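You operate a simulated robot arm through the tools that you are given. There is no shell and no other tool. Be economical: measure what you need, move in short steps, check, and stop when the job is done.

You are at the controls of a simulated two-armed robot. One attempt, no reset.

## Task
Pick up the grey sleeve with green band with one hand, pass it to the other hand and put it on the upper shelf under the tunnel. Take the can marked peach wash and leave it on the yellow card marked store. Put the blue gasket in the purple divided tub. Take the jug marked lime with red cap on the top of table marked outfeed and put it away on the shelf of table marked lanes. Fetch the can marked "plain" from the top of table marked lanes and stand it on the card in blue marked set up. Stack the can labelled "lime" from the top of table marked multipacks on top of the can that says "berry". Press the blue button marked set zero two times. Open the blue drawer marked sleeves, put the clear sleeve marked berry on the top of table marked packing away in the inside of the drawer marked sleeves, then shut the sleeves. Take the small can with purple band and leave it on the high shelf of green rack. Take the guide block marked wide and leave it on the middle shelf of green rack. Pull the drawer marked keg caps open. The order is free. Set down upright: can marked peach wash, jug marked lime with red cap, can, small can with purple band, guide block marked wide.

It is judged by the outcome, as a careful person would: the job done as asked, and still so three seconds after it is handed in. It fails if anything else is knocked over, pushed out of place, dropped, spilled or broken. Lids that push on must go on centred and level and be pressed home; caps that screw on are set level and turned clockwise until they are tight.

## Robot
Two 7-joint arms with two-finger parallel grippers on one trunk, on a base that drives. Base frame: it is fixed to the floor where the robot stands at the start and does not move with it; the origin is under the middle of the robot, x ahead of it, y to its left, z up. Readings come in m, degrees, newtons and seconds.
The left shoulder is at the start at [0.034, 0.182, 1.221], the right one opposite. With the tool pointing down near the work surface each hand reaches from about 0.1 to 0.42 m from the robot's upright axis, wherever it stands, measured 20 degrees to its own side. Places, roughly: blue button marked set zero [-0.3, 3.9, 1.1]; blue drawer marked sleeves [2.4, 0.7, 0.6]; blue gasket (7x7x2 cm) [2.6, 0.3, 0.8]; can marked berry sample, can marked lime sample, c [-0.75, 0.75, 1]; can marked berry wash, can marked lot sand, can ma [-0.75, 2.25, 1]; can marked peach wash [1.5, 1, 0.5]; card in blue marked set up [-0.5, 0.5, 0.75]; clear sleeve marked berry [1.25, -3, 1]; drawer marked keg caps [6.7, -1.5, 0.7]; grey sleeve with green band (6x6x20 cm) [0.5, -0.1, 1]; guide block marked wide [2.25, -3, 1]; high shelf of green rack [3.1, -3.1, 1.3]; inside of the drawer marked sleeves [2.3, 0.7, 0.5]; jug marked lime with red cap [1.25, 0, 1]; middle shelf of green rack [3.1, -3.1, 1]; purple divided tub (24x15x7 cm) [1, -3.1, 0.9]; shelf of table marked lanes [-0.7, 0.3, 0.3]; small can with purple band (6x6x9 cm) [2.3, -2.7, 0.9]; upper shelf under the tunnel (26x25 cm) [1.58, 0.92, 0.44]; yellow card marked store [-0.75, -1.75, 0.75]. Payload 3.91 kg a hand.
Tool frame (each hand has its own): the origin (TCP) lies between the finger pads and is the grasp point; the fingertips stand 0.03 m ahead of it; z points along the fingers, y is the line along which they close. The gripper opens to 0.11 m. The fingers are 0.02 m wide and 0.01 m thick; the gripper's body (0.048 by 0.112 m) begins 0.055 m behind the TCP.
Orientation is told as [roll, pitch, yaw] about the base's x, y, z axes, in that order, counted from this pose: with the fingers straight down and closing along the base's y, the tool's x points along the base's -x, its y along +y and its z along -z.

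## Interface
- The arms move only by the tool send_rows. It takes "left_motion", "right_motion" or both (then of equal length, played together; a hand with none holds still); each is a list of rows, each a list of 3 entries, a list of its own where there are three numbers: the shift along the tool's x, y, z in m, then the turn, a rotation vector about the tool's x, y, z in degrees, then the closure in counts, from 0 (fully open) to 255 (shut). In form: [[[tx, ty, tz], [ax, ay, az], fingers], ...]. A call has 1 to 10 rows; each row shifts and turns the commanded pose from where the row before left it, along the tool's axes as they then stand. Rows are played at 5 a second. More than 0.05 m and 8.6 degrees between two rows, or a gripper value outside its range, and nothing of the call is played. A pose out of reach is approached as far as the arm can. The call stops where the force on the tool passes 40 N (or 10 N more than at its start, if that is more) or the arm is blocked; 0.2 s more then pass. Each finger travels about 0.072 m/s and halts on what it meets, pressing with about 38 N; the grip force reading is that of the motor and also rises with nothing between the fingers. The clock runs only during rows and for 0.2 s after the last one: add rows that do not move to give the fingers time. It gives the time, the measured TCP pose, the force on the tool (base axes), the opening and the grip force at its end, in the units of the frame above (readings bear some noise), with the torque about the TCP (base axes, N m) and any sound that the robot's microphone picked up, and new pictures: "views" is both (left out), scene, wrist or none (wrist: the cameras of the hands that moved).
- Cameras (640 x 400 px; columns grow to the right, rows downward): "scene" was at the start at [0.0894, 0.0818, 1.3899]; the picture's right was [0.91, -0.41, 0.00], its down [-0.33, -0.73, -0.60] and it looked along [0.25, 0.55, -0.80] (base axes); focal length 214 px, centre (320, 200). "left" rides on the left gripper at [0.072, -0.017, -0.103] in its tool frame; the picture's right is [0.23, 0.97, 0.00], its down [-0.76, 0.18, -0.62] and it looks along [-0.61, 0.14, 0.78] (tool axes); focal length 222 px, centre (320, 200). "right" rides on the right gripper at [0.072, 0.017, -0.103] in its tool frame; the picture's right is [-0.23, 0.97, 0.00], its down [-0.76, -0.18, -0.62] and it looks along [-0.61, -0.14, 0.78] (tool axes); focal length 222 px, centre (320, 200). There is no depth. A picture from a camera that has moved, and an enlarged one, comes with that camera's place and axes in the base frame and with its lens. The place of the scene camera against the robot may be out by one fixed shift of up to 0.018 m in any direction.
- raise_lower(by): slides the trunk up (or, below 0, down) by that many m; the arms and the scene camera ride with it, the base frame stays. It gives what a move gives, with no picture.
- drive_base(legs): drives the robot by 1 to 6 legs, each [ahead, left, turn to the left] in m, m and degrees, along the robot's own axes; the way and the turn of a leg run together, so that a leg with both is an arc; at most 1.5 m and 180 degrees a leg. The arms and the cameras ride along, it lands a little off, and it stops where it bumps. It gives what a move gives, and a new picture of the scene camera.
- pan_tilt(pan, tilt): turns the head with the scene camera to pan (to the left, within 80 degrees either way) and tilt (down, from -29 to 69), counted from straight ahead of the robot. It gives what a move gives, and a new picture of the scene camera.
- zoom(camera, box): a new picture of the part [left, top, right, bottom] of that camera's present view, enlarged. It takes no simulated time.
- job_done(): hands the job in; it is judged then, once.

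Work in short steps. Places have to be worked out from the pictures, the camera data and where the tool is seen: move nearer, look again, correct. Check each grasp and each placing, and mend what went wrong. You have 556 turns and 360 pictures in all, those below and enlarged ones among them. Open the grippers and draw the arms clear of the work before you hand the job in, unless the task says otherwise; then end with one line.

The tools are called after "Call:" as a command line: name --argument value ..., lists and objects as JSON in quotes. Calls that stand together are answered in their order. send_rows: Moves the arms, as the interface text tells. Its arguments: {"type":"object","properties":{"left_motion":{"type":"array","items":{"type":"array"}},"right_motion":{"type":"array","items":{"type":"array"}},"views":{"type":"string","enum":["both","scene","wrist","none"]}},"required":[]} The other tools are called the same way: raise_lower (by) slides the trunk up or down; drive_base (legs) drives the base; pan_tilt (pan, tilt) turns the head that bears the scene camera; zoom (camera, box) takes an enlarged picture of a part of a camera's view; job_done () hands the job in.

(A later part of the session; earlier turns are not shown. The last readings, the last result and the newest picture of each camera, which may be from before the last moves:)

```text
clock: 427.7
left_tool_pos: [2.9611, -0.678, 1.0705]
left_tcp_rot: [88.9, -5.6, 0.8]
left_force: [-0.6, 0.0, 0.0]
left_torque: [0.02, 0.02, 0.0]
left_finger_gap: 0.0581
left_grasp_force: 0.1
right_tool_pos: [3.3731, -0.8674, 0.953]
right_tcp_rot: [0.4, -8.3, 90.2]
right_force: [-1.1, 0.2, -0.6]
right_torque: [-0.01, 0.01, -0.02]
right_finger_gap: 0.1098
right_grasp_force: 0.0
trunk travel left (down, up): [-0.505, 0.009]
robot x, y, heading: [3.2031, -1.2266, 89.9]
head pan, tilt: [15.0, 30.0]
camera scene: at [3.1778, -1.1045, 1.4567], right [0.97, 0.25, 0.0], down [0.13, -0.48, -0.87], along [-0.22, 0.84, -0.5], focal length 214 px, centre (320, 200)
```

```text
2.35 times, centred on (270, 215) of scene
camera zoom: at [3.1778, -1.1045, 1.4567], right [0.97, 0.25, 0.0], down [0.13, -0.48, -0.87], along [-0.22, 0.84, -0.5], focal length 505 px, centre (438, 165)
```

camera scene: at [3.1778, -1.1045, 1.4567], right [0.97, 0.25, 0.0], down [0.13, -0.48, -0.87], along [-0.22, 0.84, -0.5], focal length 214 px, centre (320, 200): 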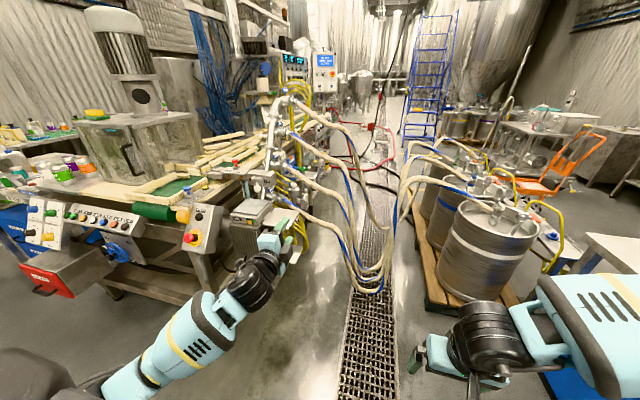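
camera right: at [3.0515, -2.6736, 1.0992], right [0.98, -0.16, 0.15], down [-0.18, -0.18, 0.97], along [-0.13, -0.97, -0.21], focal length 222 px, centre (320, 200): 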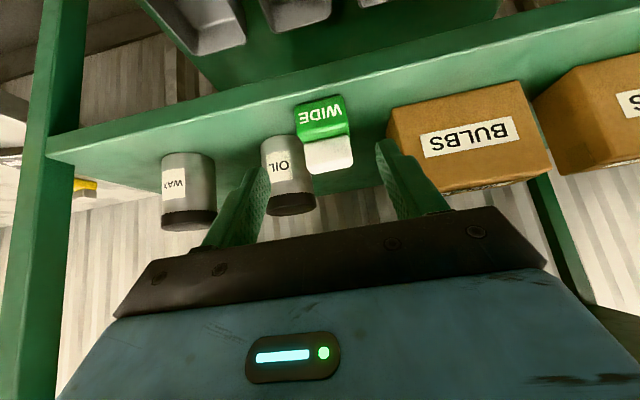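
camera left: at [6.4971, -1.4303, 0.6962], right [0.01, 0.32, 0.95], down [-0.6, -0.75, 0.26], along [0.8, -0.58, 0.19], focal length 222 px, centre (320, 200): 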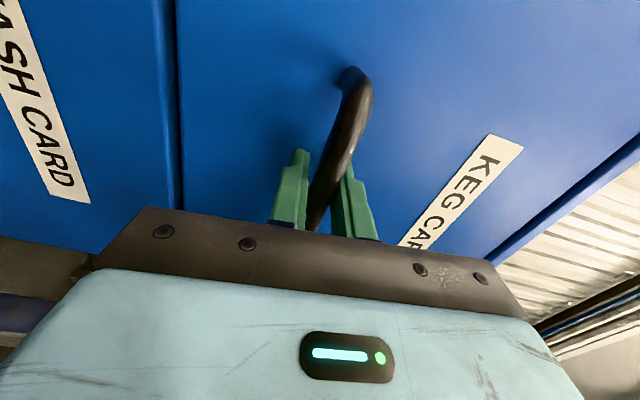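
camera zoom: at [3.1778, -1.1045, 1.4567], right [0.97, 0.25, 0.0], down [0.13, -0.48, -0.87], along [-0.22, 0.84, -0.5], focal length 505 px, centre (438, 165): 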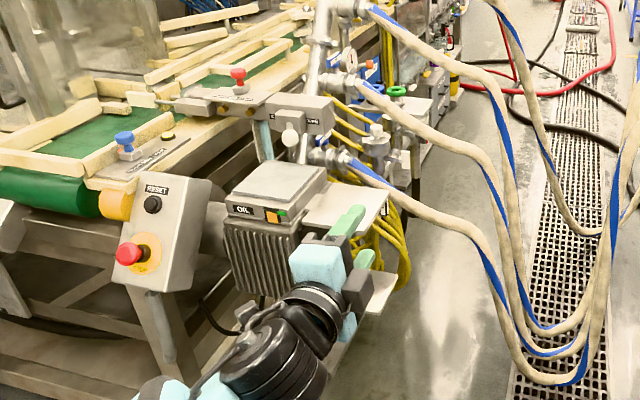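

I move the left hand out of view and go slightly closer for a better look.

Call:
send_rows --left_motion '[[[-0.03, 0.02, -0.035], [0, 0, 0], 0], [[-0.03, 0.02, -0.035], [0, 0, 0], 0], [[-0.03, 0.02, -0.035], [0, 0, 0], 0], [[0, 0, -0.035], [0, 0, 0], 0]]' --views "none"

Call:
drive_base --legs '[[0.3, 0.1, 0]]'

Call:
pan_tilt --pan 15 --tilt 35

Call:
zoom --camera "scene" --box '[200, 100, 420, 300]'

```text
refused: row 1 steps farther than a row can; nothing moved
```

```text
clock: 429.8
left_tool_pos: [2.862, -0.3775, 1.0702]
left_tcp_rot: [88.9, -5.5, 1.0]
left_force: [0.4, 0.6, 0.5]
left_torque: [0.01, -0.02, -0.03]
left_finger_gap: 0.0581
left_grasp_force: 0.0
right_tool_pos: [3.2719, -0.568, 0.9515]
right_tcp_rot: [0.5, -8.2, 90.3]
right_force: [0.5, -0.1, -0.2]
right_torque: [0.0, 0.0, -0.01]
right_finger_gap: 0.1097
right_grasp_force: 0.2
trunk travel left (down, up): [-0.505, 0.009]
robot x, y, heading: [3.1012, -0.9336, 89.9]
head pan, tilt: [15.0, 30.0]
camera scene: at [3.0785, -0.805, 1.4567], right [0.97, 0.26, 0.0], down [0.13, -0.48, -0.87], along [-0.22, 0.84, -0.5], focal length 214 px, centre (320, 200)
```

scene: 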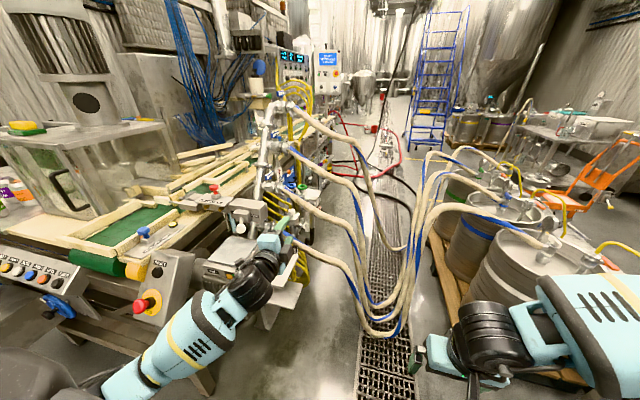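

```text
clock: 430.4
left_tool_pos: [2.8611, -0.3775, 1.0696]
left_tcp_rot: [88.9, -5.6, 1.1]
left_force: [-0.2, 0.9, 0.2]
left_torque: [0.02, -0.01, -0.01]
left_finger_gap: 0.0582
left_grasp_force: 0.2
right_tool_pos: [3.2722, -0.5675, 0.9532]
right_tcp_rot: [0.4, -8.1, 90.3]
right_force: [-1.2, -1.0, -0.7]
right_torque: [0.0, -0.01, 0.02]
right_finger_gap: 0.1097
right_grasp_force: 0.1
trunk travel left (down, up): [-0.505, 0.009]
robot x, y, heading: [3.103, -0.933, 89.9]
head pan, tilt: [15.0, 35.0]
camera scene: at [3.0791, -0.8072, 1.4489], right [0.97, 0.26, 0.0], down [0.15, -0.55, -0.82], along [-0.21, 0.79, -0.57], focal length 214 px, centre (320, 200)
```

scene: 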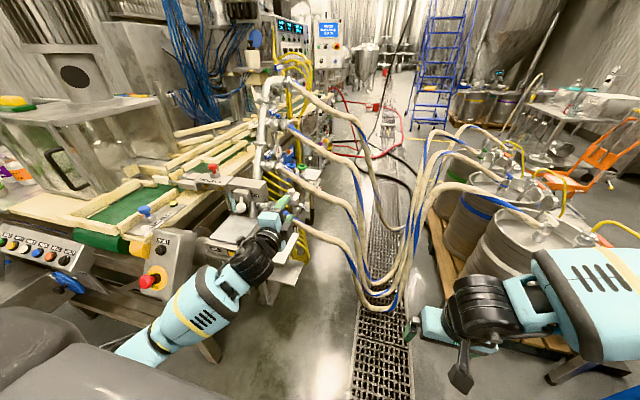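

```text
2.00 times, centred on (310, 200) of scene
camera zoom: at [3.0791, -0.8072, 1.4489], right [0.97, 0.26, 0.0], down [0.15, -0.55, -0.82], along [-0.21, 0.79, -0.57], focal length 429 px, centre (340, 200)
```

zoom: 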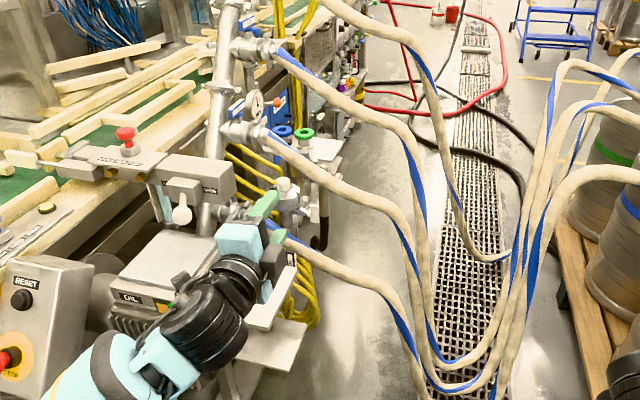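

I can see the blue gasket ring (≈(2.57,0.37,0.84)) on the line's east side; hoses cross the aisle at y≈0, so I must come from the north later. First I fetch the clear sleeve at PACKING with the right hand: back off and turn.

Call:
drive_base --legs '[[-0.9, 0, 0], [0, 0, 120], [0, 0, 80]]'

```text
clock: 443.6
left_tool_pos: [3.4978, -2.2895, 1.0712]
left_tcp_rot: [88.9, -5.5, -160.9]
left_force: [-0.7, -0.6, 0.7]
left_torque: [-0.03, -0.04, -0.02]
left_finger_gap: 0.0584
left_grasp_force: 0.0
right_tool_pos: [3.0484, -2.236, 0.9531]
right_tcp_rot: [0.4, -8.1, -71.7]
right_force: [-0.5, -0.4, 0.9]
right_torque: [0.02, 0.01, 0.01]
right_finger_gap: 0.1101
right_grasp_force: 0.0
trunk travel left (down, up): [-0.505, 0.009]
robot x, y, heading: [3.0935, -1.8415, -72.0]
head pan, tilt: [15.0, 35.0]
camera scene: at [3.1486, -1.9231, 1.4489], right [-0.84, -0.54, 0.0], down [-0.31, 0.48, -0.82], along [0.45, -0.69, -0.57], focal length 214 px, centre (320, 200)
```

scene: 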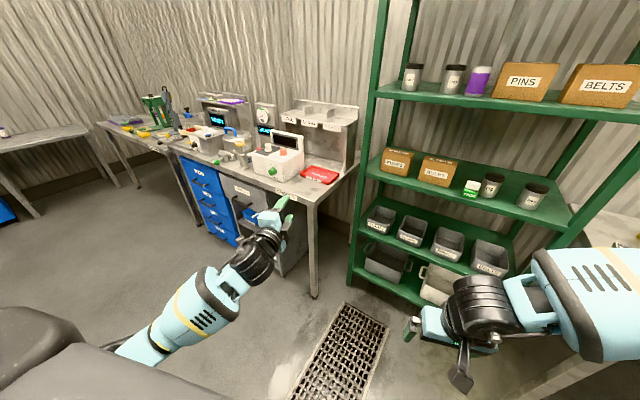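

Call:
drive_base --legs '[[-0.15, -0.8, 0], [-0.16, -0.81, 0], [0, 0, 8]]'

Call:
pan_tilt --pan -30 --tilt 30

```text
clock: 458.7
left_tool_pos: [1.9304, -2.4285, 1.0712]
left_tcp_rot: [88.9, -5.6, -152.9]
left_force: [0.0, 0.2, -0.8]
left_torque: [-0.02, 0.0, 0.02]
left_finger_gap: 0.0581
left_grasp_force: 0.0
right_tool_pos: [1.4773, -2.4392, 0.9527]
right_tcp_rot: [0.4, -8.1, -63.7]
right_force: [-0.4, -0.2, 0.1]
right_torque: [-0.02, 0.03, -0.01]
right_finger_gap: 0.11
right_grasp_force: 0.1
trunk travel left (down, up): [-0.505, 0.009]
robot x, y, heading: [1.471, -2.0392, -63.8]
head pan, tilt: [15.0, 35.0]
camera scene: at [1.5353, -2.1129, 1.4489], right [-0.76, -0.65, 0.0], down [-0.38, 0.43, -0.82], along [0.54, -0.62, -0.57], focal length 214 px, centre (320, 200)
```

scene: 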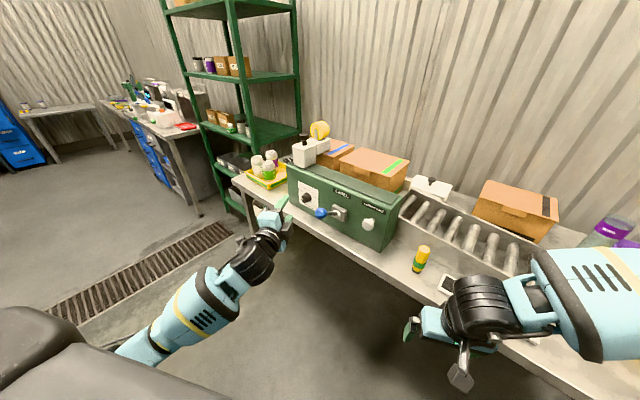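

```text
clock: 459.9
left_tool_pos: [1.9288, -2.4284, 1.0711]
left_tcp_rot: [88.9, -5.6, -153.0]
left_force: [-0.4, -0.2, 0.0]
left_torque: [0.02, 0.0, 0.01]
left_finger_gap: 0.058
left_grasp_force: 0.0
right_tool_pos: [1.478, -2.4383, 0.9528]
right_tcp_rot: [0.5, -8.1, -63.7]
right_force: [0.6, -0.2, 0.8]
right_torque: [0.0, -0.02, -0.03]
right_finger_gap: 0.11
right_grasp_force: 0.1
trunk travel left (down, up): [-0.505, 0.009]
robot x, y, heading: [1.4709, -2.0436, -64.1]
head pan, tilt: [-30.0, 30.0]
camera scene: at [1.4712, -2.1366, 1.4567], right [-1.0, 0.07, 0.0], down [0.04, 0.5, -0.87], along [-0.06, -0.86, -0.5], focal length 214 px, centre (320, 200)
```

scene: 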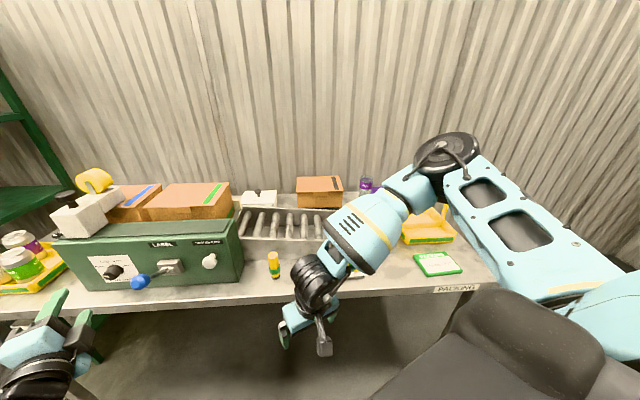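

Clear sleeve ≈(1.19,-3.05). I raise and flatten the right hand, then yaw it to point at −y.

Call:
send_rows --right_motion '[[[0, 0, -0.045], [0, 0, 0], 0], [[0, 0, -0.045], [0, 0, 0], 0], [[0, 0, -0.045], [0, 0, 0], 0], [[0, 0, 0], [0, -8.2, 0], 0], [[0, 0, 0], [0, -8.2, 0], 0], [[0, 0, 0], [0, -8.2, 0], 0], [[0, 0, 0], [0, -8.2, 0], 0], [[0, 0, 0], [0, -8.2, 0], 0], [[0, 0, 0], [0, -8.2, 0], 0], [[0, 0, 0], [0, -8.2, 0], 0]]' --views "none"

Call:
send_rows --right_motion '[[[0, 0, 0], [7.8, 0, 3.6], 0], [[0, 0, 0], [7.8, 0, 3.6], 0], [[0, 0, 0], [7.8, 0, 3.6], 0]]' --views "none"

Call:
drive_base --legs '[[0.17, -0.0, 0]]'

Call:
zoom --camera "right" --box '[0, 0, 640, 400]'

```text
clock: 462.1
left_tool_pos: [1.9303, -2.428, 1.0706]
left_tcp_rot: [88.9, -5.7, -152.9]
left_force: [-1.1, 0.3, -0.7]
left_torque: [0.01, -0.02, 0.02]
left_finger_gap: 0.0582
left_grasp_force: 0.0
right_tool_pos: [1.516, -2.4673, 1.0906]
right_tcp_rot: [0.8, -65.4, -64.4]
right_force: [-0.4, 0.2, -0.8]
right_torque: [0.0, -0.01, 0.0]
right_finger_gap: 0.11
right_grasp_force: 0.2
right hand out of reach, approached as far as the arm can: row 6, 7, 8, 9, 10
trunk travel left (down, up): [-0.505, 0.009]
robot x, y, heading: [1.4665, -2.0408, -64.1]
head pan, tilt: [-30.0, 30.0]
```

```text
clock: 462.9
left_tool_pos: [1.9302, -2.4287, 1.0696]
left_tcp_rot: [88.9, -5.6, -152.9]
left_force: [0.3, 0.1, -0.5]
left_torque: [0.02, 0.0, 0.0]
left_finger_gap: 0.0582
left_grasp_force: 0.0
right_tool_pos: [1.4704, -2.5016, 1.1155]
right_tcp_rot: [1.3, -65.2, -90.7]
right_force: [0.1, 0.9, -0.3]
right_torque: [0.04, 0.03, -0.02]
right_finger_gap: 0.1102
right_grasp_force: 0.1
right hand out of reach, approached as far as the arm can: row 1, 2, 3
trunk travel left (down, up): [-0.505, 0.009]
robot x, y, heading: [1.4684, -2.0423, -64.1]
head pan, tilt: [-30.0, 30.0]
```

```text
clock: 464.3
left_tool_pos: [2.0031, -2.5821, 1.0701]
left_tcp_rot: [88.9, -5.6, -153.0]
left_force: [-0.7, -1.1, 0.1]
left_torque: [-0.01, -0.03, 0.02]
left_finger_gap: 0.0583
left_grasp_force: 0.0
right_tool_pos: [1.5428, -2.6543, 1.1163]
right_tcp_rot: [1.3, -65.3, -90.5]
right_force: [0.2, 1.1, -0.1]
right_torque: [-0.01, -0.02, -0.01]
right_finger_gap: 0.1098
right_grasp_force: 0.0
trunk travel left (down, up): [-0.505, 0.009]
robot x, y, heading: [1.547, -2.1928, -64.4]
head pan, tilt: [-30.0, 30.0]
camera scene: at [1.5453, -2.2895, 1.4567], right [-1.0, 0.07, 0.0], down [0.04, 0.5, -0.87], along [-0.06, -0.86, -0.5], focal length 214 px, centre (320, 200)
```

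scene: 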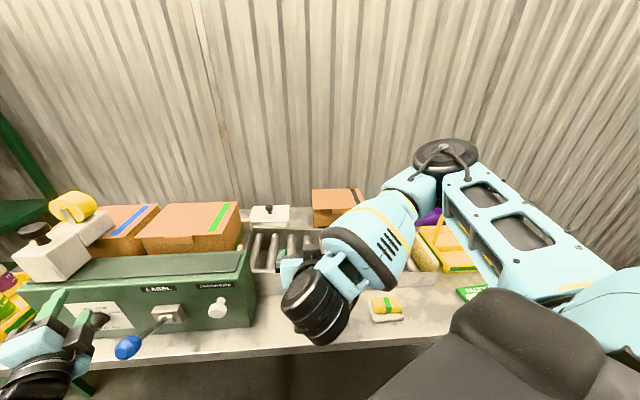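

```text
1.00 times, centred on (320, 200) of right (not enlarged: the box is as wide or as high as the picture)
camera zoom: at [1.5592, -2.5304, 1.0937], right [0.97, -0.08, 0.22], down [-0.19, 0.25, 0.95], along [-0.13, -0.97, 0.22], focal length 222 px, centre (320, 200)
```

zoom: 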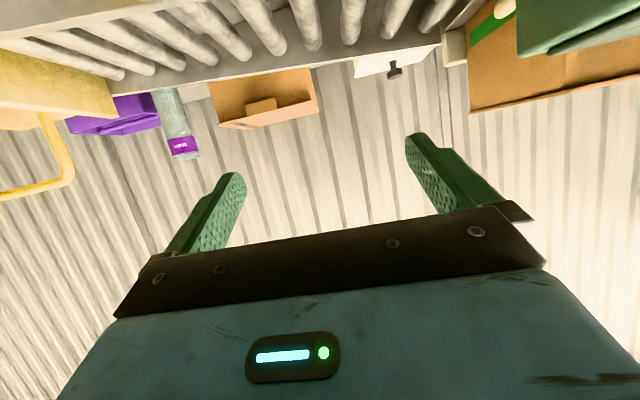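

Sleeve ≈(1.18,-3.07), top ≈1.02. I draw the left hand back, then shift the base a bit to the right.

Call:
send_rows --left_motion '[[[0, 0, -0.045], [0, 0, 0], 100], [[0, 0, -0.045], [0, 0, 0], 100], [[0, 0, -0.045], [0, 0, 0], 100]]' --right_motion '[[[0.0, -0.045, 0], [0, 0, 0], 0], [[0.0, -0.045, 0], [0, 0, 0], 0], [[0, -0.045, 0], [0, 0, 0], 0]]' --views "none"

Call:
drive_base --legs '[[-0.02, -0.13, 0]]'

Call:
zoom --camera "right" --box '[0, 0, 640, 400]'

```text
clock: 465.1
left_tool_pos: [1.941, -2.458, 1.0751]
left_tcp_rot: [89.0, -5.5, -153.1]
left_force: [0.5, 0.3, -0.6]
left_torque: [0.0, -0.01, 0.02]
left_finger_gap: 0.0667
left_grasp_force: 0.0
right_tool_pos: [1.4395, -2.6993, 1.1001]
right_tcp_rot: [1.6, -65.4, -90.8]
right_force: [-0.5, 0.7, -0.7]
right_torque: [0.05, 0.01, 0.01]
right_finger_gap: 0.1098
right_grasp_force: 0.0
right hand out of reach, approached as far as the arm can: row 1, 2, 3
trunk travel left (down, up): [-0.505, 0.009]
robot x, y, heading: [1.5444, -2.1913, -64.4]
head pan, tilt: [-30.0, 30.0]
```

```text
clock: 466.9
left_tool_pos: [1.8167, -2.4993, 1.0713]
left_tcp_rot: [88.9, -5.6, -153.0]
left_force: [-0.2, -0.6, -0.2]
left_torque: [0.03, -0.01, -0.01]
left_finger_gap: 0.0669
left_grasp_force: 0.1
right_tool_pos: [1.3166, -2.7409, 1.0979]
right_tcp_rot: [1.3, -65.3, -90.4]
right_force: [-0.1, 0.2, 1.0]
right_torque: [0.02, 0.01, -0.01]
right_finger_gap: 0.1099
right_grasp_force: 0.0
trunk travel left (down, up): [-0.505, 0.009]
robot x, y, heading: [1.416, -2.2331, -64.1]
head pan, tilt: [-30.0, 30.0]
camera scene: at [1.4199, -2.328, 1.4567], right [-1.0, 0.07, 0.0], down [0.04, 0.5, -0.87], along [-0.06, -0.86, -0.5], focal length 214 px, centre (320, 200)
```

scene: 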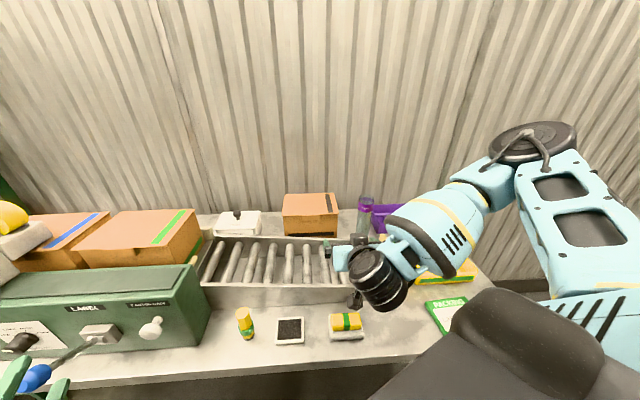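

```text
1.00 times, centred on (320, 200) of right (not enlarged: the box is as wide or as high as the picture)
camera zoom: at [1.3328, -2.6167, 1.0768], right [0.97, -0.08, 0.22], down [-0.19, 0.25, 0.95], along [-0.13, -0.97, 0.22], focal length 222 px, centre (320, 200)
```

zoom: 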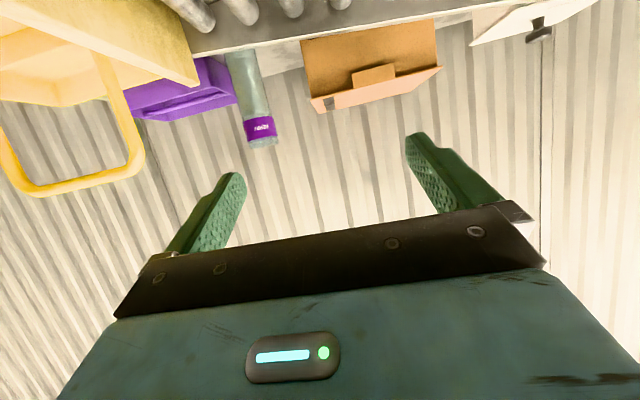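

Sleeve refined at (1.189,-3.062), top ≈1.03. To avoid the yellow tray's handle I yaw 15° so the hand comes from the right, then go to the pre-grasp.

Call:
send_rows --right_motion '[[[0, 0, 0], [6.8, 0, 3.15], 58], [[0, 0, 0], [6.8, 0, 3.15], 58], [[-0.007, -0.0067, 0.0418], [0, 0, 0], 58], [[-0.007, -0.0067, 0.0418], [0, 0, 0], 58], [[-0.007, -0.0067, 0.0418], [0, 0, 0], 58], [[-0.007, -0.0067, 0.0418], [0, 0, 0], 58], [[-0.007, -0.0067, 0.0418], [0, 0, 0], 58], [[-0.007, -0.0067, 0.0418], [0, 0, 0], 58]]' --views "wrist"

```text
clock: 468.7
left_tool_pos: [1.817, -2.4998, 1.0722]
left_tcp_rot: [88.8, -5.6, -153.0]
left_force: [-0.7, -0.4, -0.2]
left_torque: [0.0, 0.0, 0.0]
left_finger_gap: 0.0668
left_grasp_force: 0.1
right_tool_pos: [1.2191, -2.9711, 1.0289]
right_tcp_rot: [1.3, -65.0, -105.5]
right_force: [-0.3, 0.5, -0.3]
right_torque: [-0.01, -0.02, -0.01]
right_finger_gap: 0.0849
right_grasp_force: 0.1
trunk travel left (down, up): [-0.505, 0.009]
robot x, y, heading: [1.424, -2.2289, -64.1]
head pan, tilt: [-30.0, 30.0]
camera right: at [1.2656, -2.8543, 1.0085], right [0.92, -0.33, 0.22], down [-0.12, 0.28, 0.95], along [-0.38, -0.9, 0.22], focal length 222 px, centre (320, 200)
```

right: 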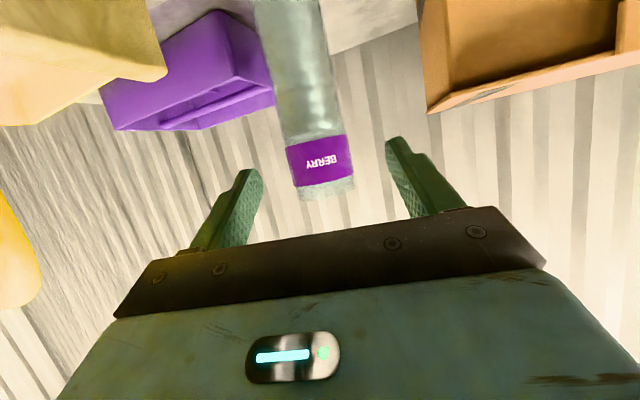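

BERRY sleeve is centred. I advance (keeping slightly above the tub rim) and grip.

Call:
send_rows --right_motion '[[[-0.006, 0, 0.035], [0, 0, 0], 58], [[-0.006, 0, 0.035], [0, 0, 0], 58], [[-0.004, 0, 0.032], [0, 0, 0], 58], [[0, 0, 0], [0, 0, 0], 255], [[0, 0, 0], [0, 0, 0], 255], [[0, 0, 0], [0, 0, 0], 255]]' --views "wrist"

```text
clock: 470.1
left_tool_pos: [1.8181, -2.4985, 1.0732]
left_tcp_rot: [88.9, -5.7, -153.0]
left_force: [0.3, 0.5, -0.1]
left_torque: [0.02, -0.03, 0.02]
left_finger_gap: 0.0669
left_grasp_force: 0.0
right_tool_pos: [1.1934, -3.0633, 1.0045]
right_tcp_rot: [1.4, -65.1, -105.5]
right_force: [-0.6, -0.2, -0.5]
right_torque: [-0.03, 0.04, 0.02]
right_finger_gap: 0.0574
right_grasp_force: 38.3
trunk travel left (down, up): [-0.505, 0.009]
robot x, y, heading: [1.4183, -2.2333, -63.9]
head pan, tilt: [-30.0, 30.0]
camera right: at [1.2409, -2.9477, 0.9827], right [0.92, -0.33, 0.22], down [-0.12, 0.28, 0.95], along [-0.38, -0.9, 0.22], focal length 222 px, centre (320, 200)
```

right: 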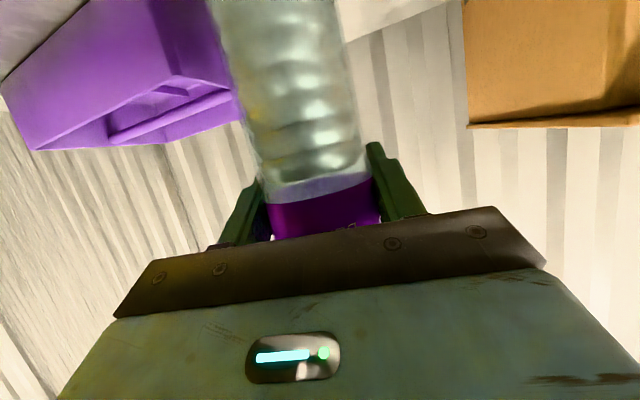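

Gripped. I lift 18 cm straight up, then retract.

Call:
send_rows --right_motion '[[[-0.041, 0, -0.019], [0, 0, 0], 255], [[-0.041, 0, -0.019], [0, 0, 0], 255], [[-0.041, 0, -0.019], [0, 0, 0], 255], [[-0.041, 0, -0.019], [0, 0, 0], 255], [[0.01, 0, -0.04], [0, 0, 0], 255], [[0.01, 0, -0.04], [0, 0, 0], 255], [[0.01, 0, -0.04], [0, 0, 0], 255], [[0.01, 0, -0.04], [0, 0, 0], 255]]' --views "scene"

```text
clock: 471.9
left_tool_pos: [1.818, -2.4985, 1.0728]
left_tcp_rot: [88.9, -5.6, -153.0]
left_force: [-0.3, -0.2, 0.0]
left_torque: [0.0, 0.02, -0.02]
left_finger_gap: 0.067
left_grasp_force: 0.1
right_tool_pos: [1.2333, -2.9057, 1.2162]
right_tcp_rot: [1.5, -65.2, -105.5]
right_force: [0.5, 0.4, -1.9]
right_torque: [-0.06, 0.02, -0.05]
right_finger_gap: 0.0569
right_grasp_force: 37.5
trunk travel left (down, up): [-0.505, 0.009]
robot x, y, heading: [1.4149, -2.2311, -64.2]
head pan, tilt: [-30.0, 30.0]
camera scene: at [1.4199, -2.3269, 1.4569], right [-1.0, 0.07, 0.0], down [0.04, 0.5, -0.87], along [-0.06, -0.86, -0.5], focal length 214 px, centre (320, 200)
```

scene: 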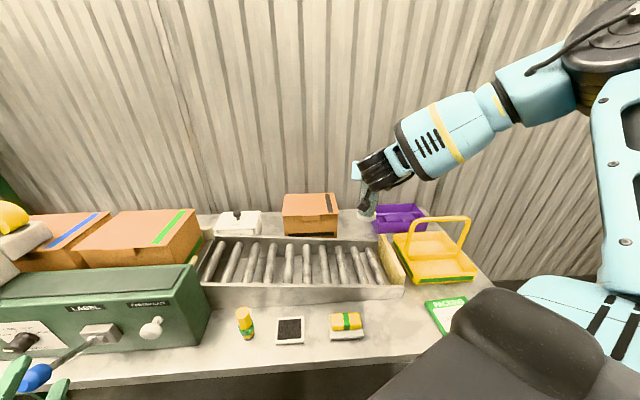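

Sleeve in hand. I back away from the table and restore the left hand to its normal forward pose, raised.

Call:
drive_base --legs '[[-0.5, 0, 0]]'

Call:
send_rows --left_motion '[[[0, 0.02, 0], [0, 0, -8.5], 0], [[0, 0, 0], [0, 0, -8.5], 0], [[0, 0, 0], [0, 0, -8.5], 0], [[0, 0, 0], [0, 0, -8.5], 0], [[0, 0, 0], [0, 0, -8.5], 0], [[0, 0, 0], [0, 0, -8.5], 0], [[0, 0, 0], [0, 0, -8.5], 0], [[0, 0, 0], [0, 0, -8.5], 0], [[0, 0, 0], [0, 0, -8.5], 0], [[0, 0, 0], [0, 0, -8.5], 0]]' --right_motion '[[[0.01, 0.02, -0.02], [0, 0, 0], 255], [[0.01, 0.02, -0.02], [0, 0, 0], 255], [[0, 0.02, -0.02], [0, 0, 0], 255], [[0, 0.02, -0.02], [0, 0, 0], 255], [[0, 0.02, 0], [0, 0, 0], 255], [[0, 0.02, 0], [0, 0, 0], 255], [[0, 0.02, 0], [0, 0, 0], 255], [[0, 0.02, 0], [0, 0, 0], 255], [[0, 0, 0], [0, 0, 0], 255], [[0, 0, 0], [0, 0, 0], 255]]' --views "none"

Call:
send_rows --left_motion '[[[-0.04, 0, 0], [0, 8.3, 0], 0], [[-0.04, 0, -0.01], [0, 8.3, 0], 0], [[-0.04, 0, -0.01], [0, 8.3, 0], 0], [[-0.04, 0, -0.01], [0, 0, 0], 0]]' --views "none"

```text
clock: 474.9
left_tool_pos: [1.5983, -2.0493, 1.073]
left_tcp_rot: [88.9, -5.7, -153.0]
left_force: [-1.0, 0.4, 0.6]
left_torque: [0.02, 0.03, 0.03]
left_finger_gap: 0.067
left_grasp_force: 0.1
right_tool_pos: [1.0132, -2.4574, 1.2147]
right_tcp_rot: [1.3, -65.2, -105.4]
right_force: [0.1, 0.9, -2.3]
right_torque: [-0.01, -0.02, -0.03]
right_finger_gap: 0.0568
right_grasp_force: 38.2
trunk travel left (down, up): [-0.505, 0.009]
robot x, y, heading: [1.2016, -1.7829, -64.1]
head pan, tilt: [-30.0, 30.0]
camera scene: at [1.2008, -1.8784, 1.4567], right [-1.0, 0.07, 0.0], down [0.04, 0.5, -0.87], along [-0.06, -0.86, -0.5], focal length 214 px, centre (320, 200)
```

scene: 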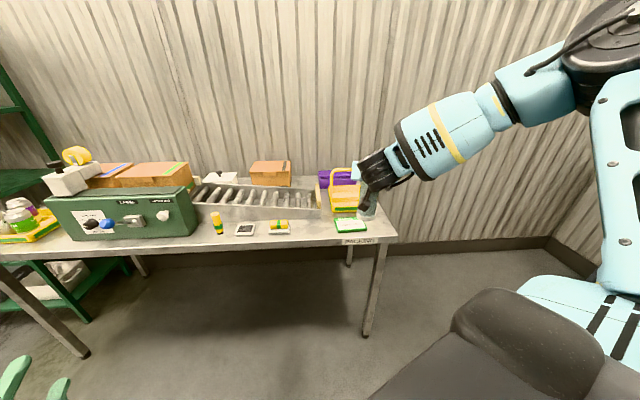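

```text
clock: 477.1
left_tool_pos: [1.5997, -2.0495, 1.0931]
left_tcp_rot: [-33.7, -88.7, -29.4]
left_force: [0.4, -0.8, 0.9]
left_torque: [0.0, 0.0, 0.02]
left_finger_gap: 0.1101
left_grasp_force: 0.0
right_tool_pos: [1.1892, -2.4165, 1.2313]
right_tcp_rot: [1.2, -65.1, -105.3]
right_force: [-0.8, -0.6, -1.7]
right_torque: [0.01, 0.01, 0.0]
right_finger_gap: 0.0568
right_grasp_force: 38.1
trunk travel left (down, up): [-0.505, 0.009]
robot x, y, heading: [1.2002, -1.7834, -64.2]
head pan, tilt: [-30.0, 30.0]
```

```text
clock: 478.1
left_tool_pos: [1.6197, -2.0866, 1.2441]
left_tcp_rot: [-1.5, -63.9, -61.8]
left_force: [0.9, 0.4, 0.0]
left_torque: [-0.03, -0.01, -0.01]
left_finger_gap: 0.1103
left_grasp_force: 0.0
left hand out of reach, approached as far as the arm can: row 1, 2
right_tool_pos: [1.1898, -2.4181, 1.2311]
right_tcp_rot: [1.3, -65.1, -105.4]
right_force: [0.1, 0.1, -2.5]
right_torque: [-0.01, 0.0, -0.01]
right_finger_gap: 0.0566
right_grasp_force: 37.8
trunk travel left (down, up): [-0.505, 0.009]
robot x, y, heading: [1.1981, -1.7774, -64.1]
head pan, tilt: [-30.0, 30.0]
```

Now I turn to heading −90°, go to x≈0 and reverse north through the corridor.

Call:
drive_base --legs '[[0, 0, -26], [0.0, -1.2, 0]]'

```text
clock: 490.1
left_tool_pos: [0.2532, -2.2422, 1.2447]
left_tcp_rot: [-1.4, -64.0, -87.4]
left_force: [0.5, -0.7, -0.3]
left_torque: [0.01, 0.01, 0.01]
left_finger_gap: 0.1101
left_grasp_force: 0.1
right_tool_pos: [-0.2778, -2.3561, 1.2316]
right_tcp_rot: [1.3, -65.2, -130.9]
right_force: [0.0, 0.5, -1.7]
right_torque: [-0.04, -0.02, 0.03]
right_finger_gap: 0.0568
right_grasp_force: 37.8
trunk travel left (down, up): [-0.505, 0.009]
robot x, y, heading: [0.0021, -1.786, -89.5]
head pan, tilt: [-30.0, 30.0]
camera scene: at [-0.0413, -1.8727, 1.4567], right [-0.87, 0.49, 0.0], down [0.25, 0.44, -0.87], along [-0.43, -0.75, -0.5], focal length 214 px, centre (320, 200)
```

scene: 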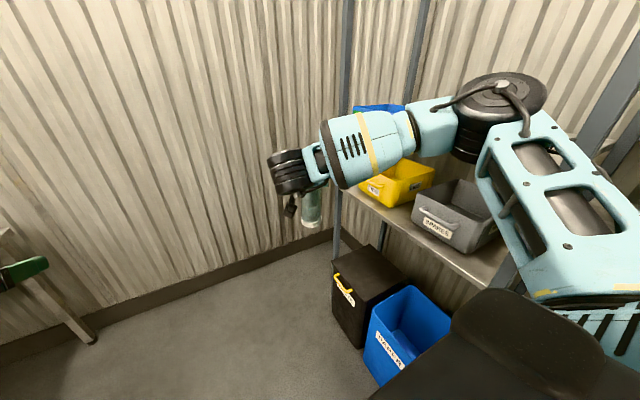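

The right elbow is near the rack; I keep 0.25 m further out until past it, then center in the corridor.

Call:
drive_base --legs '[[0, 0.25, 0], [-0.66, 0, 0], [-0.22, -0.26, 0], [-1.4, 0, 0], [-0.7, 0, 0]]'

```text
clock: 508.7
left_tool_pos: [0.2413, 0.7409, 1.2443]
left_tcp_rot: [-1.4, -63.9, -88.1]
left_force: [-0.1, -0.3, 0.4]
left_torque: [0.02, 0.02, 0.02]
left_finger_gap: 0.11
left_grasp_force: 0.1
right_tool_pos: [-0.291, 0.6355, 1.2312]
right_tcp_rot: [1.3, -65.1, -131.7]
right_force: [-0.6, 0.3, -2.0]
right_torque: [0.0, -0.01, -0.05]
right_finger_gap: 0.0567
right_grasp_force: 38.3
trunk travel left (down, up): [-0.505, 0.009]
robot x, y, heading: [0.0037, 1.1998, -90.7]
head pan, tilt: [-30.0, 30.0]
camera scene: at [-0.0476, 1.1131, 1.4567], right [-0.86, 0.51, 0.0], down [0.25, 0.43, -0.87], along [-0.44, -0.75, -0.5], focal length 214 px, centre (320, 200)
```

scene: 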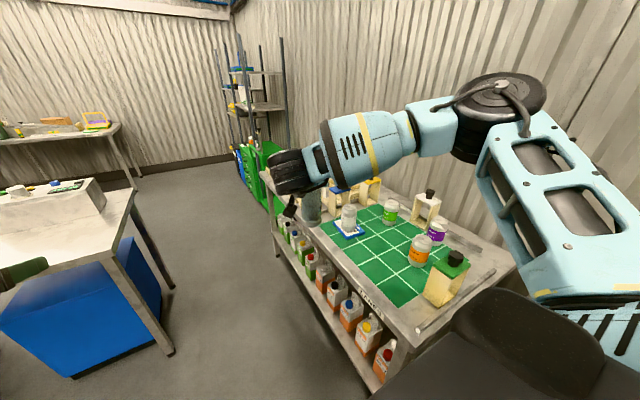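

Through. I continue north to (0.5,2.8) and turn east to look.

Call:
drive_base --legs '[[-0.5, 0.45, 0], [-1.1, 0, 0], [0, 0, 91]]'

Call:
pan_tilt --pan 0 --tilt 28

```text
clock: 522.3
left_tool_pos: [0.912, 3.0549, 1.2457]
left_tcp_rot: [-1.4, -64.0, 3.3]
left_force: [-0.3, -0.1, -0.1]
left_torque: [0.01, 0.0, 0.02]
left_finger_gap: 0.1099
left_grasp_force: 0.1
right_tool_pos: [1.0311, 2.5248, 1.2319]
right_tcp_rot: [1.3, -65.1, -40.4]
right_force: [0.7, -0.9, -1.9]
right_torque: [-0.02, -0.04, 0.03]
right_finger_gap: 0.0565
right_grasp_force: 37.9
trunk travel left (down, up): [-0.505, 0.009]
robot x, y, heading: [0.4596, 2.7989, 1.2]
head pan, tilt: [-30.0, 30.0]
camera scene: at [0.5589, 2.773, 1.4567], right [-0.48, -0.88, 0.0], down [-0.44, 0.24, -0.87], along [0.76, -0.42, -0.5], focal length 214 px, centre (320, 200)
```

scene: 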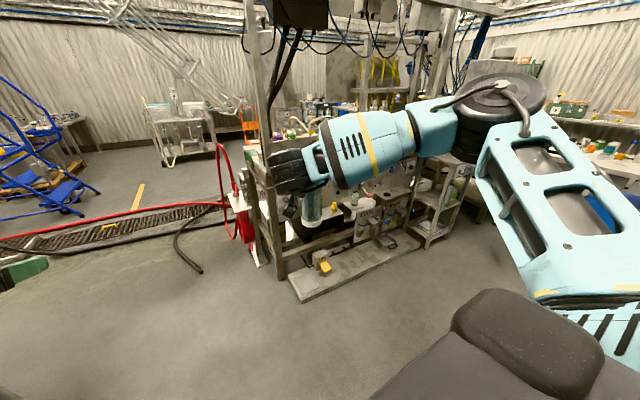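

```text
clock: 523.2
left_tool_pos: [0.9131, 3.0555, 1.2457]
left_tcp_rot: [-1.3, -64.0, 3.3]
left_force: [0.3, -0.6, 0.2]
left_torque: [0.01, 0.0, 0.0]
left_finger_gap: 0.11
left_grasp_force: 0.0
right_tool_pos: [1.0319, 2.525, 1.2315]
right_tcp_rot: [1.3, -65.2, -40.3]
right_force: [-0.7, 0.1, -2.1]
right_torque: [0.01, -0.03, 0.0]
right_finger_gap: 0.0567
right_grasp_force: 38.5
trunk travel left (down, up): [-0.505, 0.009]
robot x, y, heading: [0.4629, 2.8033, 1.3]
head pan, tilt: [0.0, 28.0]
camera scene: at [0.571, 2.8183, 1.4599], right [0.02, -1.0, 0.0], down [-0.47, -0.01, -0.88], along [0.88, 0.02, -0.47], focal length 214 px, centre (320, 200)
```

scene: 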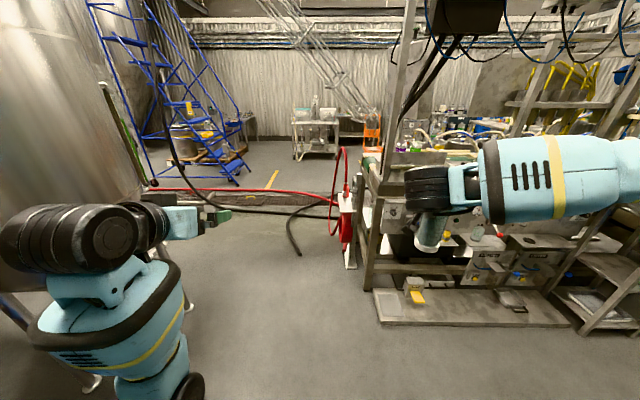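

Floor hoses lie ahead near (2.2–3.2, 2.6–3.1). I drive closer and look down at them.

Call:
drive_base --legs '[[1.1, 0.3, 0]]'

Call:
pan_tilt --pan -20 --tilt 35

```text
clock: 529.1
left_tool_pos: [2.0227, 3.3681, 1.2458]
left_tcp_rot: [-1.4, -64.0, 2.8]
left_force: [0.3, -0.8, 0.3]
left_torque: [-0.01, -0.01, 0.02]
left_finger_gap: 0.1099
left_grasp_force: 0.1
right_tool_pos: [2.1357, 2.8364, 1.2313]
right_tcp_rot: [1.2, -65.1, -40.9]
right_force: [0.8, 1.4, -2.4]
right_torque: [-0.02, -0.01, 0.01]
right_finger_gap: 0.0564
right_grasp_force: 37.9
trunk travel left (down, up): [-0.505, 0.009]
robot x, y, heading: [1.566, 3.1158, 0.4]
head pan, tilt: [0.0, 28.0]
camera scene: at [1.678, 3.1339, 1.4599], right [0.01, -1.0, 0.0], down [-0.47, 0.0, -0.88], along [0.88, 0.01, -0.47], focal length 214 px, centre (320, 200)
```

scene: 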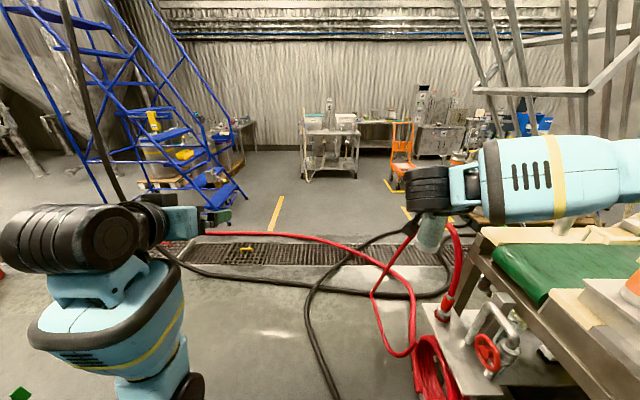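

```text
clock: 530.0
left_tool_pos: [2.0221, 3.3683, 1.2448]
left_tcp_rot: [-1.4, -64.1, 2.9]
left_force: [0.1, -0.5, 0.1]
left_torque: [0.0, 0.02, 0.02]
left_finger_gap: 0.11
left_grasp_force: 0.0
right_tool_pos: [2.1358, 2.8353, 1.2316]
right_tcp_rot: [1.3, -65.1, -40.7]
right_force: [-0.1, -0.1, -1.5]
right_torque: [0.03, -0.03, 0.0]
right_finger_gap: 0.0568
right_grasp_force: 38.5
trunk travel left (down, up): [-0.505, 0.009]
robot x, y, heading: [1.5659, 3.1201, 0.7]
head pan, tilt: [-20.0, 35.0]
camera scene: at [1.6699, 3.1038, 1.449], right [-0.33, -0.94, 0.0], down [-0.54, 0.19, -0.82], along [0.77, -0.27, -0.57], focal length 214 px, centre (320, 200)
```

scene: 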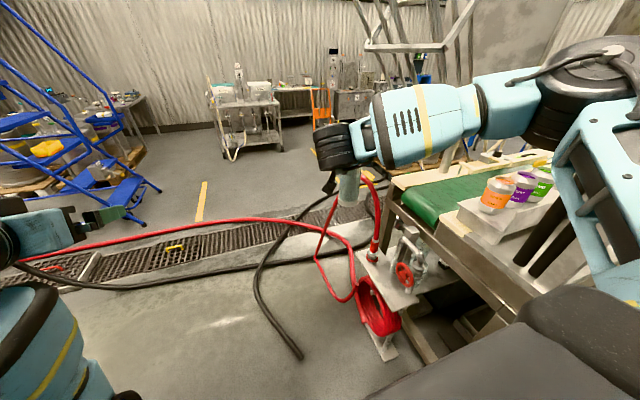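

Floor hoses seem to be lying flat along the grate. I try crossing carefully eastward (the drive stops if it bumps).

Call:
drive_base --legs '[[0.9, 0.15, 0]]'

```text
clock: 534.7
left_tool_pos: [2.9176, 3.5256, 1.2451]
left_tcp_rot: [-1.5, -64.1, 2.7]
left_force: [0.5, -0.9, -0.1]
left_torque: [-0.04, -0.02, -0.02]
left_finger_gap: 0.1099
left_grasp_force: 0.1
right_tool_pos: [3.0292, 2.9922, 1.2321]
right_tcp_rot: [1.2, -65.1, -40.9]
right_force: [0.3, 0.0, -1.5]
right_torque: [-0.01, 0.02, 0.01]
right_finger_gap: 0.0567
right_grasp_force: 37.8
trunk travel left (down, up): [-0.505, 0.009]
robot x, y, heading: [2.459, 3.2744, 0.5]
head pan, tilt: [-20.0, 35.0]
camera scene: at [2.5635, 3.2615, 1.449], right [-0.33, -0.94, 0.0], down [-0.54, 0.19, -0.82], along [0.77, -0.27, -0.57], focal length 214 px, centre (320, 200)
```

scene: 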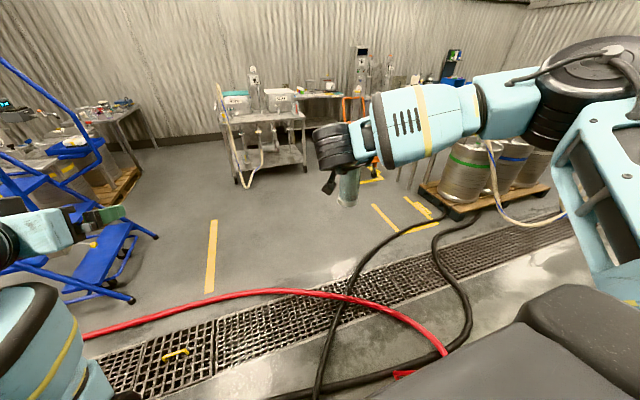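

No bump. I continue to x≈3.15, then turn south.

Call:
drive_base --legs '[[0.7, 0, 0], [0, 0, -90]]'

Call:
pan_tilt --pan -15 --tilt 30

```text
clock: 542.4
left_tool_pos: [3.4119, 2.8293, 1.2453]
left_tcp_rot: [-1.4, -64.0, -86.5]
left_force: [0.4, 0.2, 0.3]
left_torque: [-0.03, 0.0, 0.02]
left_finger_gap: 0.1099
left_grasp_force: 0.2
right_tool_pos: [2.882, 2.7096, 1.2331]
right_tcp_rot: [1.3, -65.2, -130.0]
right_force: [0.1, -0.1, -1.5]
right_torque: [-0.01, -0.01, 0.01]
right_finger_gap: 0.0566
right_grasp_force: 38.6
trunk travel left (down, up): [-0.505, 0.009]
robot x, y, heading: [3.1529, 3.2834, -88.7]
head pan, tilt: [-20.0, 35.0]
camera scene: at [3.1276, 3.1905, 1.4489], right [-0.95, 0.32, 0.0], down [0.18, 0.54, -0.82], along [-0.26, -0.78, -0.57], focal length 214 px, centre (320, 200)
```

scene: 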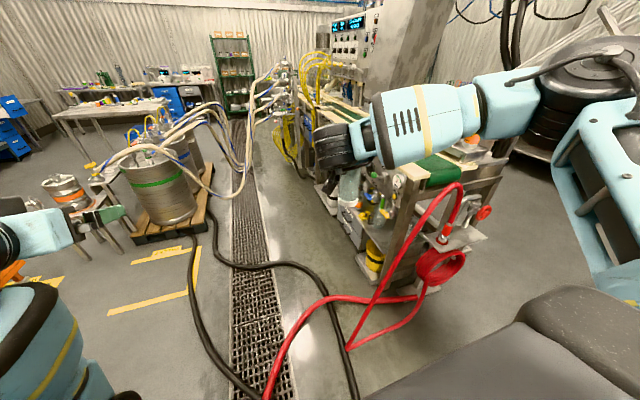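

```text
clock: 543.0
left_tool_pos: [3.4119, 2.8297, 1.244]
left_tcp_rot: [-1.4, -64.0, -86.5]
left_force: [0.2, -0.3, 0.6]
left_torque: [0.0, -0.01, 0.01]
left_finger_gap: 0.1098
left_grasp_force: 0.0
right_tool_pos: [2.8821, 2.7099, 1.2304]
right_tcp_rot: [1.2, -65.2, -130.1]
right_force: [-0.4, 0.1, -2.5]
right_torque: [-0.03, 0.03, 0.02]
right_finger_gap: 0.0567
right_grasp_force: 37.7
trunk travel left (down, up): [-0.505, 0.009]
robot x, y, heading: [3.1549, 3.2803, -88.8]
head pan, tilt: [-15.0, 30.0]
camera scene: at [3.1344, 3.1861, 1.4567], right [-0.97, 0.24, 0.0], down [0.12, 0.49, -0.87], along [-0.21, -0.84, -0.5], focal length 214 px, centre (320, 200)
```

scene: 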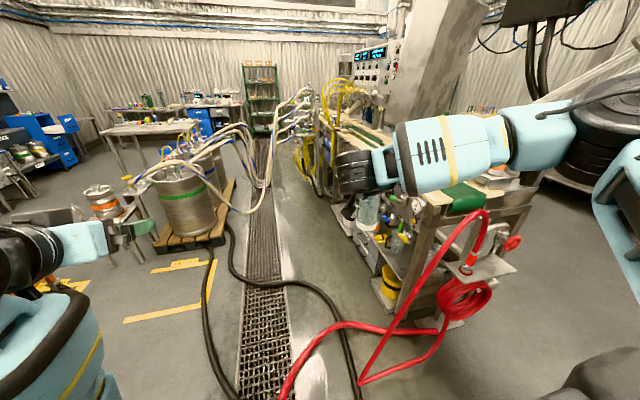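

No bump — the hoses don't obstruct. I go south to y≈1.75 at x≈3.08 and check the right elbow clearance.

Call:
drive_base --legs '[[0.75, -0.05, -1], [0.75, 0, 0]]'

Call:
pan_tilt --pan -50 --tilt 30

```text
clock: 550.8
left_tool_pos: [3.3728, 1.3119, 1.2449]
left_tcp_rot: [-1.5, -63.9, -87.2]
left_force: [-0.1, 0.7, 1.3]
left_torque: [0.02, 0.0, 0.03]
left_finger_gap: 0.11
left_grasp_force: 0.0
right_tool_pos: [2.8418, 1.2003, 1.2313]
right_tcp_rot: [1.3, -65.1, -131.1]
right_force: [0.4, 1.5, -2.1]
right_torque: [-0.01, -0.02, -0.01]
right_finger_gap: 0.0568
right_grasp_force: 37.7
trunk travel left (down, up): [-0.505, 0.009]
robot x, y, heading: [3.124, 1.7691, -89.7]
head pan, tilt: [-15.0, 30.0]
camera scene: at [3.1009, 1.6723, 1.4568], right [-0.97, 0.25, 0.0], down [0.13, 0.48, -0.87], along [-0.22, -0.84, -0.5], focal length 214 px, centre (320, 200)
```

scene: 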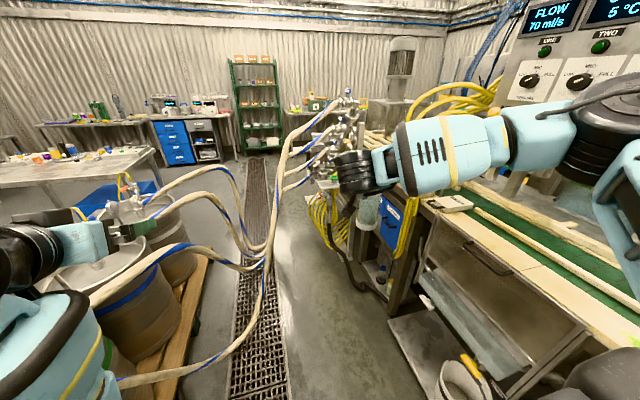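

```text
clock: 551.8
left_tool_pos: [3.3731, 1.3122, 1.2448]
left_tcp_rot: [-1.3, -64.0, -87.4]
left_force: [0.0, -0.2, -0.7]
left_torque: [0.0, 0.0, -0.02]
left_finger_gap: 0.11
left_grasp_force: 0.0
right_tool_pos: [2.8406, 1.2, 1.2314]
right_tcp_rot: [1.3, -65.1, -131.0]
right_force: [0.1, 0.9, -1.8]
right_torque: [0.02, 0.02, -0.02]
right_finger_gap: 0.0566
right_grasp_force: 38.0
trunk travel left (down, up): [-0.505, 0.009]
robot x, y, heading: [3.1258, 1.7716, -89.9]
head pan, tilt: [-50.0, 30.0]
camera scene: at [3.0549, 1.7012, 1.4567], right [-0.65, 0.76, 0.0], down [0.38, 0.32, -0.87], along [-0.66, -0.56, -0.5], focal length 214 px, centre (320, 200)
```

scene: 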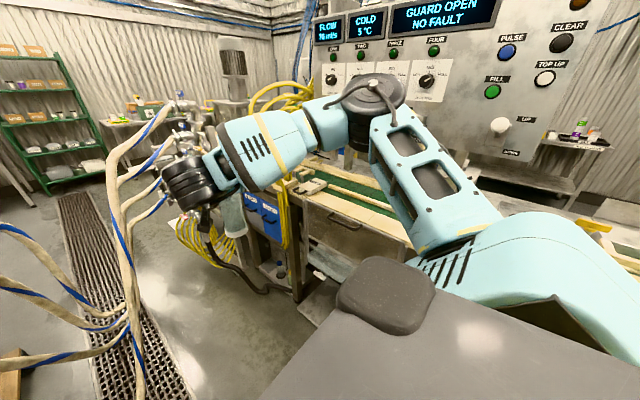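

Call:
zoom --camera "scene" --box '[200, 160, 400, 310]'

```text
2.67 times, centred on (300, 235) of scene
camera zoom: at [3.0549, 1.7012, 1.4567], right [-0.65, 0.76, 0.0], down [0.38, 0.32, -0.87], along [-0.66, -0.56, -0.5], focal length 572 px, centre (373, 107)
```

zoom: 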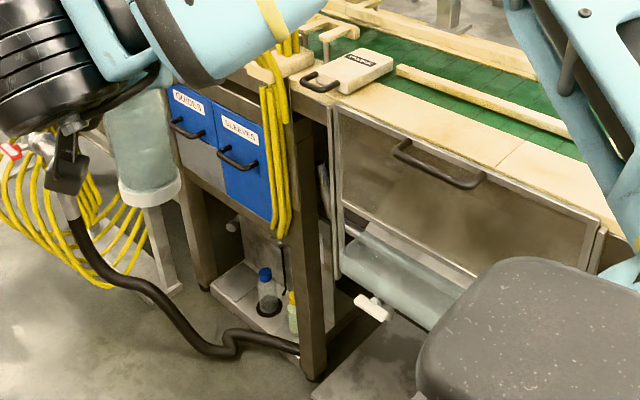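

SLEEVES drawer found: east face, handle ≈(2.37,0.67,0.62). I retract the hands and turn here to face −x.

Call:
send_rows --right_motion '[[[0, 0.02, -0.04], [0, 0, 0], 255], [[0, 0.02, -0.04], [0, 0, 0], 255], [[0, 0.01, -0.04], [0, 0, 0], 255]]' --left_motion '[[[0.01, 0, -0.04], [0, 0, 0], 0], [[0.02, 0, -0.04], [0, 0, 0], 0], [[0.02, 0, -0.02], [0, 0, 0], 0]]' --views "none"

Call:
drive_base --legs '[[0, 0.05, 0], [0, 0, -90]]'

```text
clock: 552.8
left_tool_pos: [3.3999, 1.3419, 1.2453]
left_tcp_rot: [8.5, -64.1, -92.5]
left_force: [-0.3, 0.1, -0.1]
left_torque: [0.01, 0.01, -0.03]
left_finger_gap: 0.11
left_grasp_force: 0.2
left hand out of reach, approached as far as the arm can: row 1, 2, 3
right_tool_pos: [2.9065, 1.266, 1.2748]
right_tcp_rot: [1.1, -65.0, -130.8]
right_force: [0.3, -0.2, -1.5]
right_torque: [-0.02, 0.0, -0.01]
right_finger_gap: 0.0566
right_grasp_force: 38.1
right hand out of reach, approached as far as the arm can: row 2, 3
trunk travel left (down, up): [-0.505, 0.009]
robot x, y, heading: [3.1252, 1.7708, -89.5]
head pan, tilt: [-50.0, 30.0]
stopped in row 3 (left hand): the arm was blocked; the commanded pose is now the measured one
```

```text
clock: 557.8
left_tool_pos: [2.7488, 1.497, 1.2437]
left_tcp_rot: [8.6, -64.0, 177.4]
left_force: [1.1, 0.7, -0.3]
left_torque: [0.0, -0.05, -0.01]
left_finger_gap: 0.1099
left_grasp_force: 0.1
right_tool_pos: [2.6759, 1.9903, 1.2756]
right_tcp_rot: [1.3, -65.1, 138.9]
right_force: [-0.6, -0.8, -1.2]
right_torque: [0.03, -0.01, 0.0]
right_finger_gap: 0.0567
right_grasp_force: 37.8
trunk travel left (down, up): [-0.505, 0.009]
robot x, y, heading: [3.174, 1.7675, -179.7]
head pan, tilt: [-50.0, 30.0]
camera scene: at [3.0926, 1.8524, 1.4567], right [0.77, 0.64, 0.0], down [0.32, -0.38, -0.87], along [-0.56, 0.66, -0.5], focal length 214 px, centre (320, 200)
```

scene: 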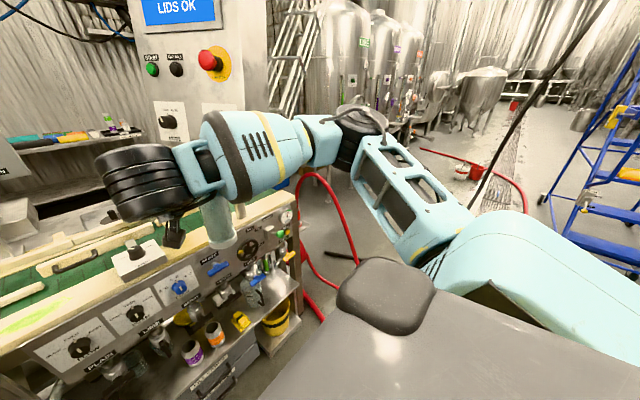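

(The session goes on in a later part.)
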